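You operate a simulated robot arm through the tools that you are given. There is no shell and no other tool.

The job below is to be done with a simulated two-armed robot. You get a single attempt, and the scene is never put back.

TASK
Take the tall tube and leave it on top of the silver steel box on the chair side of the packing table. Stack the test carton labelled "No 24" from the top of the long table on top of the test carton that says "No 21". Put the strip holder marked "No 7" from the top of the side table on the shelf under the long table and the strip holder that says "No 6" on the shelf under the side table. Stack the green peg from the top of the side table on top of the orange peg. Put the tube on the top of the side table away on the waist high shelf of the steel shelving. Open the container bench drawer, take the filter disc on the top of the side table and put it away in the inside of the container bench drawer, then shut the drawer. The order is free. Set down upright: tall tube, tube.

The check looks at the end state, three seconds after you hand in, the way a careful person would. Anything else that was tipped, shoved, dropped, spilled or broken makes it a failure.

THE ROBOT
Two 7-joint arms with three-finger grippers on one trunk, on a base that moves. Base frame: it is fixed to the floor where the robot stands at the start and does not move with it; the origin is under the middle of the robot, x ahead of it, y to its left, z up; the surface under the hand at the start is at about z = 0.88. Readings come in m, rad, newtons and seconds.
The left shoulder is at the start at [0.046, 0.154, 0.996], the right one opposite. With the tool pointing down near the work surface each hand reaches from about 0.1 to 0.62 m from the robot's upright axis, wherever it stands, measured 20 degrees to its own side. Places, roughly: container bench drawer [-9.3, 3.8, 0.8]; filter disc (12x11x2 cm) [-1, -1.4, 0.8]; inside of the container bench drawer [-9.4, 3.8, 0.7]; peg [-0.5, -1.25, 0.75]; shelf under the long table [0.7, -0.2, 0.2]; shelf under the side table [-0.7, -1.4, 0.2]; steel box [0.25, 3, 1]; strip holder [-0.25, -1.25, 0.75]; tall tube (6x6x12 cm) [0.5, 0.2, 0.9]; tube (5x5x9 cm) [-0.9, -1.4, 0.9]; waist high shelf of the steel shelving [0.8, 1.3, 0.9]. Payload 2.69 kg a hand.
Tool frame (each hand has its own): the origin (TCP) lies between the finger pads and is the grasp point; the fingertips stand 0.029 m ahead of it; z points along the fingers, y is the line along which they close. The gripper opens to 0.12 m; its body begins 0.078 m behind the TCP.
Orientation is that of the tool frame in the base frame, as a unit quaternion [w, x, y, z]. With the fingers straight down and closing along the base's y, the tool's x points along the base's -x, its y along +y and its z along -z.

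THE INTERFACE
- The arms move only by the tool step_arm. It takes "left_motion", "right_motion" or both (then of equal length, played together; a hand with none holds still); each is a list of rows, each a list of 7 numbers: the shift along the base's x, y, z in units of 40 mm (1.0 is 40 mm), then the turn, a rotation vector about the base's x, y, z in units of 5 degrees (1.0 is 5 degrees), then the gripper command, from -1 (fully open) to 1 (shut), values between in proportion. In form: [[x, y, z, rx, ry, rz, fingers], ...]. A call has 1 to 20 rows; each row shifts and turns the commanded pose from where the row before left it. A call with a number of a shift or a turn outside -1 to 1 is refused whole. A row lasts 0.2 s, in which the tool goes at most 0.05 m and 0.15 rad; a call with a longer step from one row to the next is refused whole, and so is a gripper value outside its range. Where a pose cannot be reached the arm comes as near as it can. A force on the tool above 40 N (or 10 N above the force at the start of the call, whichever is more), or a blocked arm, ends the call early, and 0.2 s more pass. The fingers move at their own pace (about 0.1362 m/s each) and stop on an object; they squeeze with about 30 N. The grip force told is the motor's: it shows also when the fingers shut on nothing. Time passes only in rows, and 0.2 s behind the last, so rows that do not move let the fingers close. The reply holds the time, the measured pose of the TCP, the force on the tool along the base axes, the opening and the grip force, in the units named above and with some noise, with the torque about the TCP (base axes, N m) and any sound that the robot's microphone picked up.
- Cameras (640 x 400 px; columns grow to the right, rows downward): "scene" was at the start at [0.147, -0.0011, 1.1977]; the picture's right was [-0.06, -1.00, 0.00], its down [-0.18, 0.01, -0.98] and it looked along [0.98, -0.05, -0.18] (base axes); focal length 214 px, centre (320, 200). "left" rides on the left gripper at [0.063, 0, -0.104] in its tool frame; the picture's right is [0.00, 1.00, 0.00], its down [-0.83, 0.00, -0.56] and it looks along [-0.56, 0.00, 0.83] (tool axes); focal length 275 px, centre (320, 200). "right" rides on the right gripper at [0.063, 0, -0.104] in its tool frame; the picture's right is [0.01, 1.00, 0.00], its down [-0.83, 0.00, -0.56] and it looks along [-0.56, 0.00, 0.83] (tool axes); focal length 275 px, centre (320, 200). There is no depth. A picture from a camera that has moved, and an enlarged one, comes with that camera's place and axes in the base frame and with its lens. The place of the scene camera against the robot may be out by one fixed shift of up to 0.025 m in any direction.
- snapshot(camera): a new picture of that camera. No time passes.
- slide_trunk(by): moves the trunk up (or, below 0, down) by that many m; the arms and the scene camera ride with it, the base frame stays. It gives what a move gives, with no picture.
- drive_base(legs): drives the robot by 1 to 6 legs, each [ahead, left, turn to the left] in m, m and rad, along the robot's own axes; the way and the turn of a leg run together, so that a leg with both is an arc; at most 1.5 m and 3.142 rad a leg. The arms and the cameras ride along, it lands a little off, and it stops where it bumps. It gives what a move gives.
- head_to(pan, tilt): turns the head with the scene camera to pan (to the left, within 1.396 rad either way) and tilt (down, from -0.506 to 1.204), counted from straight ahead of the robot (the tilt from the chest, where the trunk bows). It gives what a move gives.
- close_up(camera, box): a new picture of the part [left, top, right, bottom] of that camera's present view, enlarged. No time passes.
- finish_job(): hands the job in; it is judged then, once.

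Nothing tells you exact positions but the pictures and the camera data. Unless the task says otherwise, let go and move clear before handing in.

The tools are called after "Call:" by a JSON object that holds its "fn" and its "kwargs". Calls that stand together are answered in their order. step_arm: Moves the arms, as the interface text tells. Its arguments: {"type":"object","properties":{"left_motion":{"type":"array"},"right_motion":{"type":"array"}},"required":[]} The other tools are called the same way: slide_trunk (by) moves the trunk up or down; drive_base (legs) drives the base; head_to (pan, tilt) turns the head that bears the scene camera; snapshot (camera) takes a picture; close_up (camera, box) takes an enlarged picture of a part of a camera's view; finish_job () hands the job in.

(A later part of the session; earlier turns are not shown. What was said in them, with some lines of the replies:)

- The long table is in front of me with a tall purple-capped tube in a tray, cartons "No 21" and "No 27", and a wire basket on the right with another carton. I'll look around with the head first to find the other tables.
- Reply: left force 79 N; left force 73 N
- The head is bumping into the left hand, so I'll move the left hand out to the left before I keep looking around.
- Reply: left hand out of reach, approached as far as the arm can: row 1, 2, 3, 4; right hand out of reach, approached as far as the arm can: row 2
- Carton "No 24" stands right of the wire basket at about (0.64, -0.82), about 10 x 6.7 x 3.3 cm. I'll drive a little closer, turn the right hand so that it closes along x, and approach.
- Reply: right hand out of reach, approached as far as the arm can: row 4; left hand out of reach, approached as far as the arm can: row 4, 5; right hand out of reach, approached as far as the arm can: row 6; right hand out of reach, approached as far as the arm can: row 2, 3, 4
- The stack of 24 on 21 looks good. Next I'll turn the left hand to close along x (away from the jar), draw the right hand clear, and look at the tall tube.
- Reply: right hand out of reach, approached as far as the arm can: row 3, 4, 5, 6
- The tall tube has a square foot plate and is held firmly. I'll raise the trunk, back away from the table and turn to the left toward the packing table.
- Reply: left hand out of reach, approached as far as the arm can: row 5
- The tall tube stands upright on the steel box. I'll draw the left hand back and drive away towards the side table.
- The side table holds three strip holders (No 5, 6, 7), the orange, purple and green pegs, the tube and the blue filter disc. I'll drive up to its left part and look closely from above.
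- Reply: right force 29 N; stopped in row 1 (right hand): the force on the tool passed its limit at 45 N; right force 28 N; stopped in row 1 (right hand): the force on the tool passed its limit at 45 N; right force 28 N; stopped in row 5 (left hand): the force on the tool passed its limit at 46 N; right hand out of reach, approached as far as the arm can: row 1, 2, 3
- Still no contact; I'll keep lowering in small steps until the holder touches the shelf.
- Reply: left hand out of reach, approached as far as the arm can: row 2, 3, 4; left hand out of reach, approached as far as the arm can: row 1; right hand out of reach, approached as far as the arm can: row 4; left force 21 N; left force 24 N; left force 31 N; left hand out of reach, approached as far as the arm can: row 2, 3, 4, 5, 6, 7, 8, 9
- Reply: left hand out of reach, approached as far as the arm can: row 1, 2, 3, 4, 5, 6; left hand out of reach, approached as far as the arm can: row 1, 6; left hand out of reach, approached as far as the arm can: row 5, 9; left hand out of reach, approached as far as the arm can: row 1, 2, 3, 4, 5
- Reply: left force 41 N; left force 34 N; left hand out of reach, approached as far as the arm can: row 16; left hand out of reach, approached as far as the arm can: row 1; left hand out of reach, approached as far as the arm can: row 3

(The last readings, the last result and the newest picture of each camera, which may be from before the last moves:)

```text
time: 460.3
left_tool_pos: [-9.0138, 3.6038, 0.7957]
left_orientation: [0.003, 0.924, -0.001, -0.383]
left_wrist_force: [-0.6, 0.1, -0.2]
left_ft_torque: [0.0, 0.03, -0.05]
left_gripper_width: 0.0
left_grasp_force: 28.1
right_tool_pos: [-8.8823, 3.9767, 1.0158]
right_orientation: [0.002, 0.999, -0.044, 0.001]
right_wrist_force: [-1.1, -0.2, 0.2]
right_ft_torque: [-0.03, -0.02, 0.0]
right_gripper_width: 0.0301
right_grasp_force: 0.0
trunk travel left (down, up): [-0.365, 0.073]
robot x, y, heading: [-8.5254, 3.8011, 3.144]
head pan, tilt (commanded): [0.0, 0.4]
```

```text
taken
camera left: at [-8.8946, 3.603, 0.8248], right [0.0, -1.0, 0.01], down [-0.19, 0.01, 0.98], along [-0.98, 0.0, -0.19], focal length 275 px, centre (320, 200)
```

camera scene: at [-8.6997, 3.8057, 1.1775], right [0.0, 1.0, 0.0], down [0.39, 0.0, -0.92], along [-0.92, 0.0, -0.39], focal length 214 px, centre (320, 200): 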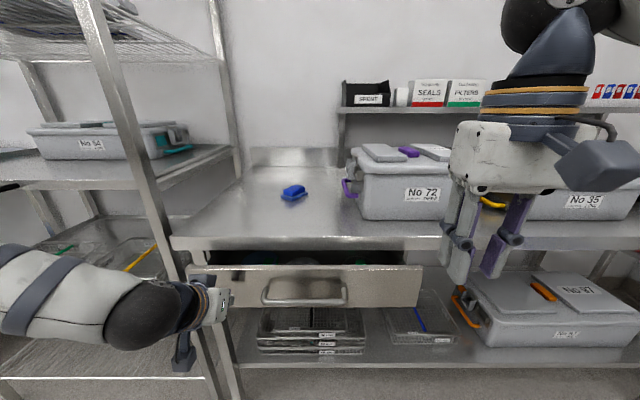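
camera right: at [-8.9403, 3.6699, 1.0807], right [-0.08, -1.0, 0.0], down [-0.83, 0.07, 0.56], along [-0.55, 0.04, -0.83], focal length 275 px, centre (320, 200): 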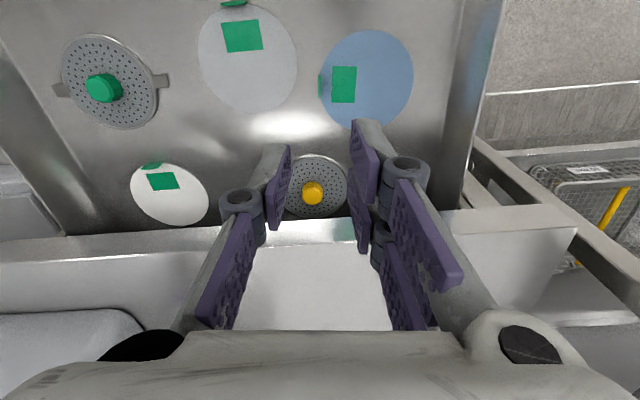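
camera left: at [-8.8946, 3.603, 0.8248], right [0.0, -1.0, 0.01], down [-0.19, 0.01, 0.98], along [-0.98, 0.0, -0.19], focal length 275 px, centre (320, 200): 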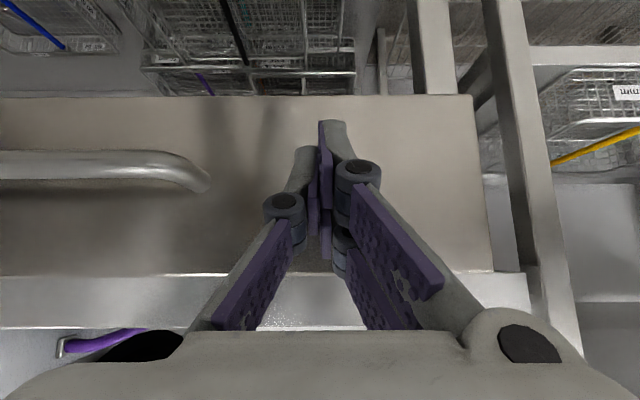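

Call:
{"fn": "drive_base", "kwargs": {"legs": [[0.05, 0, 0]]}}

Call:
{"fn": "snapshot", "kwargs": {"camera": "left"}}

Call:
{"fn": "snapshot", "kwargs": {"camera": "scene"}}

```text
time: 461.2
left_tool_pos: [-9.0635, 3.6031, 0.7967]
left_orientation: [0.002, 0.924, 0.0, -0.383]
left_wrist_force: [-0.6, -0.8, -0.1]
left_ft_torque: [0.03, 0.02, -0.02]
left_gripper_width: 0.0001
left_grasp_force: 28.8
right_tool_pos: [-8.933, 3.9757, 1.0154]
right_orientation: [0.001, 0.999, -0.044, 0.001]
right_wrist_force: [-1.1, 0.1, -1.4]
right_ft_torque: [0.04, -0.01, 0.01]
right_gripper_width: 0.03
right_grasp_force: 0.0
trunk travel left (down, up): [-0.365, 0.073]
robot x, y, heading: [-8.5706, 3.8006, -3.147]
head pan, tilt (commanded): [0.0, 0.4]
```

```text
taken
camera left: at [-8.945, 3.6028, 0.8247], right [0.0, -1.0, 0.01], down [-0.19, 0.01, 0.98], along [-0.98, 0.0, -0.19], focal length 275 px, centre (320, 200)
```

left: 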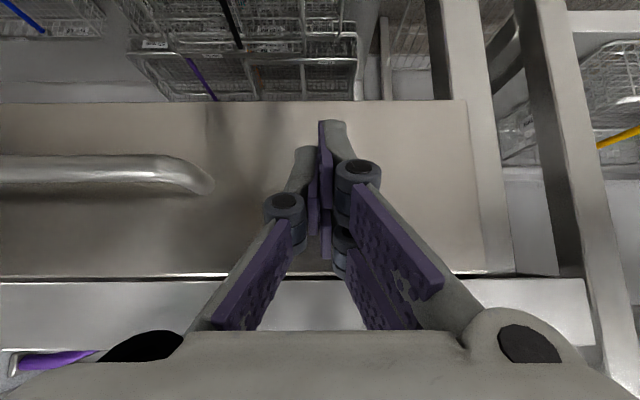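

```text
taken
camera scene: at [-8.7504, 3.8057, 1.1774], right [0.0, 1.0, 0.0], down [0.39, 0.0, -0.92], along [-0.92, 0.0, -0.39], focal length 214 px, centre (320, 200)
```

scene: 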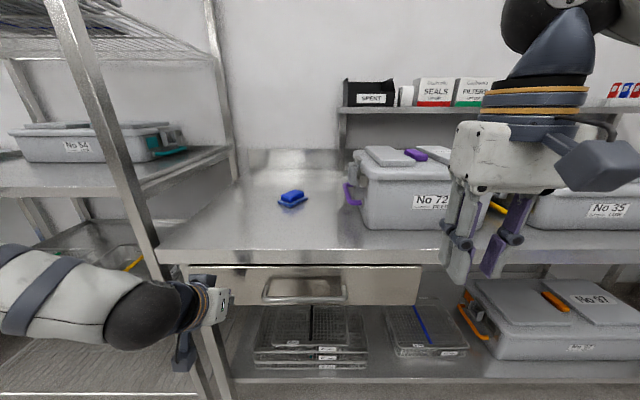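

Call:
{"fn": "close_up", "kwargs": {"camera": "scene", "box": [150, 220, 450, 330]}}

```text
2.13 times, centred on (300, 275) of scene
camera zoom: at [-8.7504, 3.8057, 1.1774], right [0.0, 1.0, 0.0], down [0.39, 0.0, -0.92], along [-0.92, 0.0, -0.39], focal length 458 px, centre (363, 40)
```

zoom: 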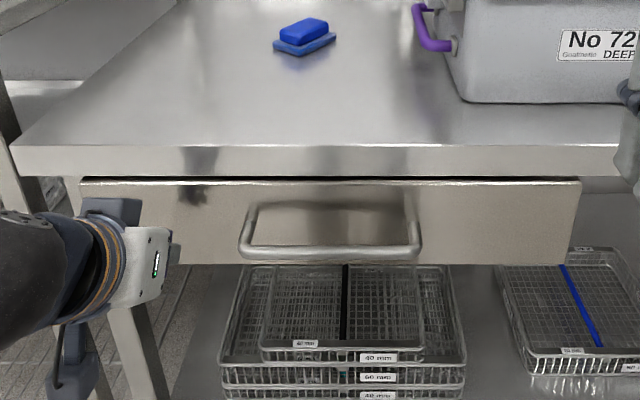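

Call:
{"fn": "drive_base", "kwargs": {"legs": [[0.02, 0, 0]]}}

Call:
{"fn": "close_up", "kwargs": {"camera": "scene", "box": [150, 220, 450, 330]}}

```text
time: 462.0
left_tool_pos: [-9.0832, 3.6027, 0.7963]
left_orientation: [0.002, 0.924, 0.0, -0.383]
left_wrist_force: [-0.6, -0.2, -0.8]
left_ft_torque: [-0.01, -0.01, -0.02]
left_gripper_width: 0.0
left_grasp_force: 28.6
right_tool_pos: [-8.9517, 3.9757, 1.0148]
right_orientation: [0.001, 0.999, -0.043, 0.001]
right_wrist_force: [-0.2, -1.2, -0.1]
right_ft_torque: [-0.02, -0.03, 0.0]
right_gripper_width: 0.0299
right_grasp_force: 0.0
trunk travel left (down, up): [-0.365, 0.073]
robot x, y, heading: [-8.5919, 3.7996, 3.14]
head pan, tilt (commanded): [0.0, 0.4]
```

```text
2.13 times, centred on (300, 275) of scene
camera zoom: at [-8.77, 3.8057, 1.1775], right [0.0, 1.0, 0.0], down [0.39, 0.0, -0.92], along [-0.92, 0.0, -0.39], focal length 458 px, centre (363, 40)
```

zoom: 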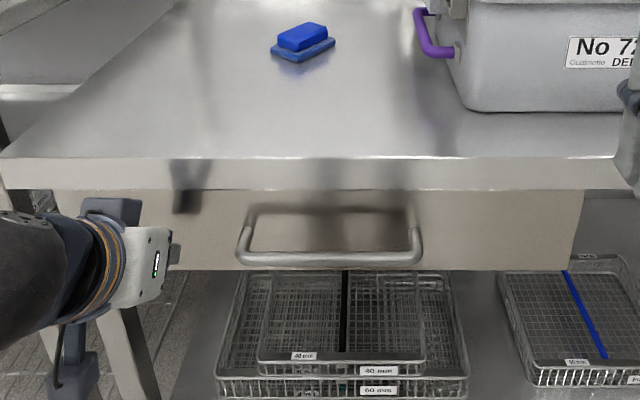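

Call:
{"fn": "drive_base", "kwargs": {"legs": [[0.015, 0, 0]]}}

Call:
{"fn": "close_up", "kwargs": {"camera": "scene", "box": [150, 220, 450, 330]}}

Call:
{"fn": "snapshot", "kwargs": {"camera": "left"}}

```text
time: 462.9
left_tool_pos: [-9.0951, 3.6027, 0.7951]
left_orientation: [0.003, 0.925, 0.001, -0.38]
left_wrist_force: [1.6, 0.1, 0.0]
left_ft_torque: [0.02, 0.04, 0.03]
left_gripper_width: 0.0
left_grasp_force: 28.0
right_tool_pos: [-8.9657, 3.9751, 1.0149]
right_orientation: [0.0, 0.999, -0.043, 0.0]
right_wrist_force: [1.1, -0.4, 1.4]
right_ft_torque: [-0.03, 0.0, 0.03]
right_gripper_width: 0.0301
right_grasp_force: 0.1
trunk travel left (down, up): [-0.365, 0.073]
robot x, y, heading: [-8.6054, 3.7986, -3.139]
head pan, tilt (commanded): [0.0, 0.4]
stopped in leg 1: the force on the tool passed its limit at 56 N (the readings are from after the stop); the commanded pose is now the measured one
```

```text
2.13 times, centred on (300, 275) of scene
camera zoom: at [-8.7841, 3.8055, 1.1776], right [0.0, 1.0, 0.0], down [0.39, 0.0, -0.92], along [-0.92, 0.0, -0.39], focal length 458 px, centre (363, 40)
```

zoom: 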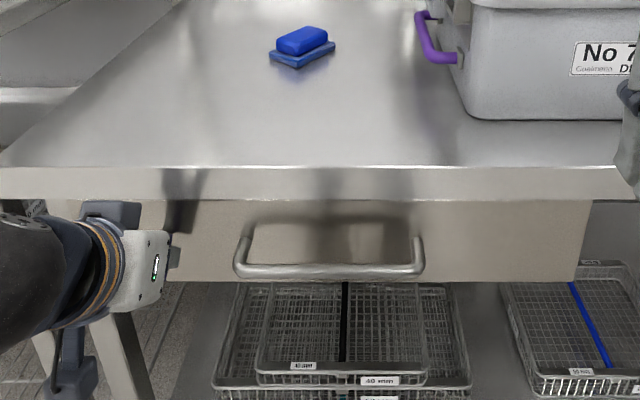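

```text
taken
camera left: at [-8.9762, 3.6028, 0.8246], right [0.0, -1.0, 0.01], down [-0.2, 0.01, 0.98], along [-0.98, 0.0, -0.2], focal length 275 px, centre (320, 200)
```

left: 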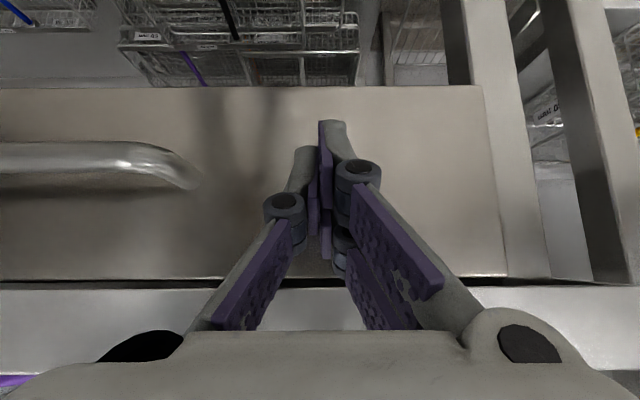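

Call:
{"fn": "drive_base", "kwargs": {"legs": [[-0.25, 0, 0]]}}

Call:
{"fn": "snapshot", "kwargs": {"camera": "scene"}}

Call:
{"fn": "close_up", "kwargs": {"camera": "scene", "box": [200, 170, 440, 280]}}

Call:
{"fn": "snapshot", "kwargs": {"camera": "left"}}

```text
time: 464.7
left_tool_pos: [-8.8435, 3.6012, 0.7952]
left_orientation: [0.003, 0.924, 0.003, -0.381]
left_wrist_force: [1.0, -0.5, -0.1]
left_ft_torque: [-0.01, -0.03, 0.0]
left_gripper_width: 0.0
left_grasp_force: 29.1
right_tool_pos: [-8.7177, 3.9746, 1.0155]
right_orientation: [0.0, 0.999, -0.04, 0.0]
right_wrist_force: [-0.2, 1.0, 0.1]
right_ft_torque: [0.01, 0.01, 0.01]
right_gripper_width: 0.0299
right_grasp_force: 0.0
trunk travel left (down, up): [-0.365, 0.073]
robot x, y, heading: [-8.3582, 3.8017, -3.137]
head pan, tilt (commanded): [0.0, 0.4]
```

```text
taken
camera scene: at [-8.5339, 3.8055, 1.1777], right [-0.01, 1.0, 0.0], down [0.39, 0.0, -0.92], along [-0.92, -0.01, -0.39], focal length 214 px, centre (320, 200)
```

scene: 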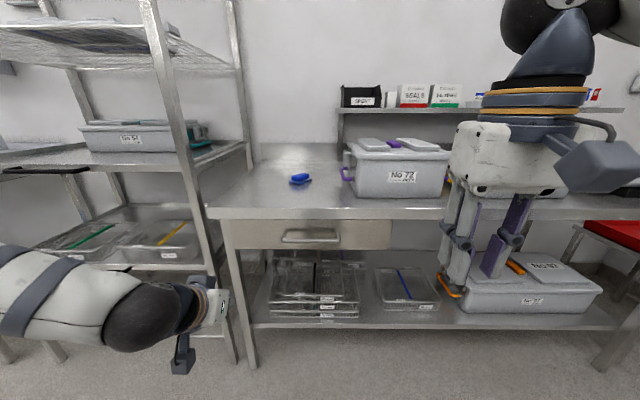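

```text
2.67 times, centred on (320, 225) of scene
camera zoom: at [-8.5339, 3.8055, 1.1777], right [-0.01, 1.0, 0.0], down [0.39, 0.0, -0.92], along [-0.92, -0.01, -0.39], focal length 572 px, centre (320, 133)
```

zoom: 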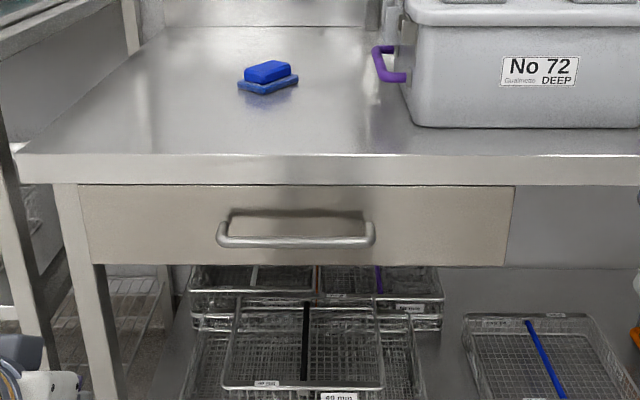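

```text
taken
camera left: at [-8.725, 3.6015, 0.8248], right [0.01, -1.0, 0.01], down [-0.2, 0.01, 0.98], along [-0.98, -0.01, -0.2], focal length 275 px, centre (320, 200)
```

left: 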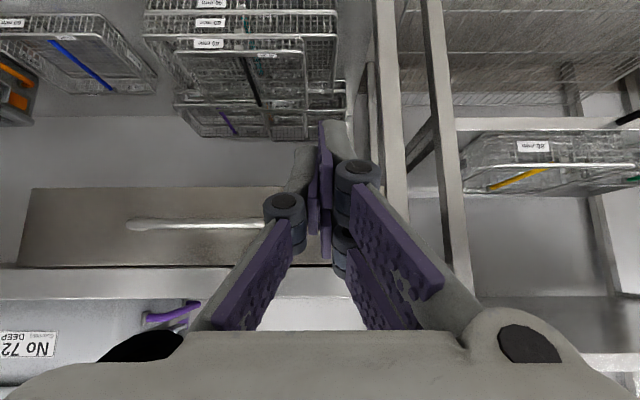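

The drawer is shut and looks just as it did at the start. I'll back clear of the bench and hand in.

Call:
{"fn": "drive_base", "kwargs": {"legs": [[-0.4, 0, 0]]}}

Call:
{"fn": "snapshot", "kwargs": {"camera": "scene"}}

```text
time: 467.3
left_tool_pos: [-8.4363, 3.6075, 0.7939]
left_orientation: [0.002, 0.925, 0.0, -0.38]
left_wrist_force: [-0.1, 0.0, -1.0]
left_ft_torque: [-0.01, -0.01, -0.01]
left_gripper_width: 0.0
left_grasp_force: 28.3
right_tool_pos: [-8.3068, 3.9779, 1.0159]
right_orientation: [0.0, 0.999, -0.044, -0.001]
right_wrist_force: [0.1, -0.1, 0.6]
right_ft_torque: [-0.01, -0.01, 0.03]
right_gripper_width: 0.03
right_grasp_force: 0.0
trunk travel left (down, up): [-0.365, 0.073]
robot x, y, heading: [-7.9442, 3.8063, 3.141]
head pan, tilt (commanded): [0.0, 0.4]
```

```text
taken
camera scene: at [-8.1245, 3.8082, 1.1777], right [0.0, 1.0, 0.0], down [0.39, 0.0, -0.92], along [-0.92, 0.0, -0.39], focal length 214 px, centre (320, 200)
```

scene: 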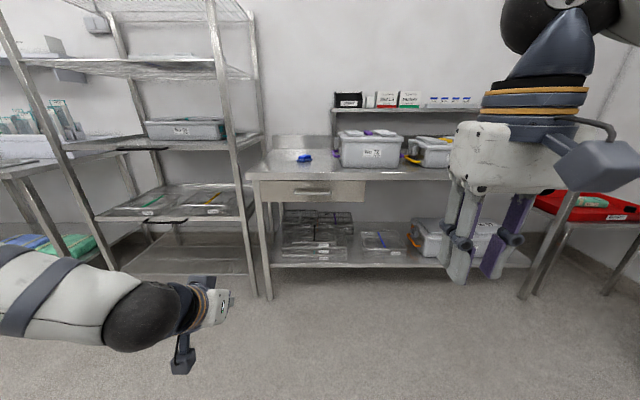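

Every item is where the task asks, the drawer is shut, both hands are empty and the robot stands clear, so I'm handing in now.

Call:
{"fn": "finish_job", "kwargs": {}}

```text
The job is handed in.
```

I finished all the moves and handed the job in; the check's result hasn't come back.

- **Tall tube:** standing upright on the steel box labelled "No 34" on the packing table. It was the only silver steel box I could see there.
- **Test cartons:** "No 24" is stacked on "No 21" on the long table.
- **Strip holders:** "No 7" is on the shelf under the long table, and "No 6" is on the shelf under the side table. "No 6" slid about 2.5 cm on its shelf as I let go and still sits fully on it.
- **Pegs:** the green peg is stacked on the orange one on the side table.
- **Tube:** standing upright on the waist-high shelf of the steel shelving, between the purple and yellow rings.
- **Filter disc:** lying flat in the container bench drawer, in the free space beside the parts already there. The drawer is pushed fully shut; I could not see inside it again after closing.

I saw nothing else tipped, dropped or shoved. I checked each item just after placing it, but did not drive back round for a last look before handing in.
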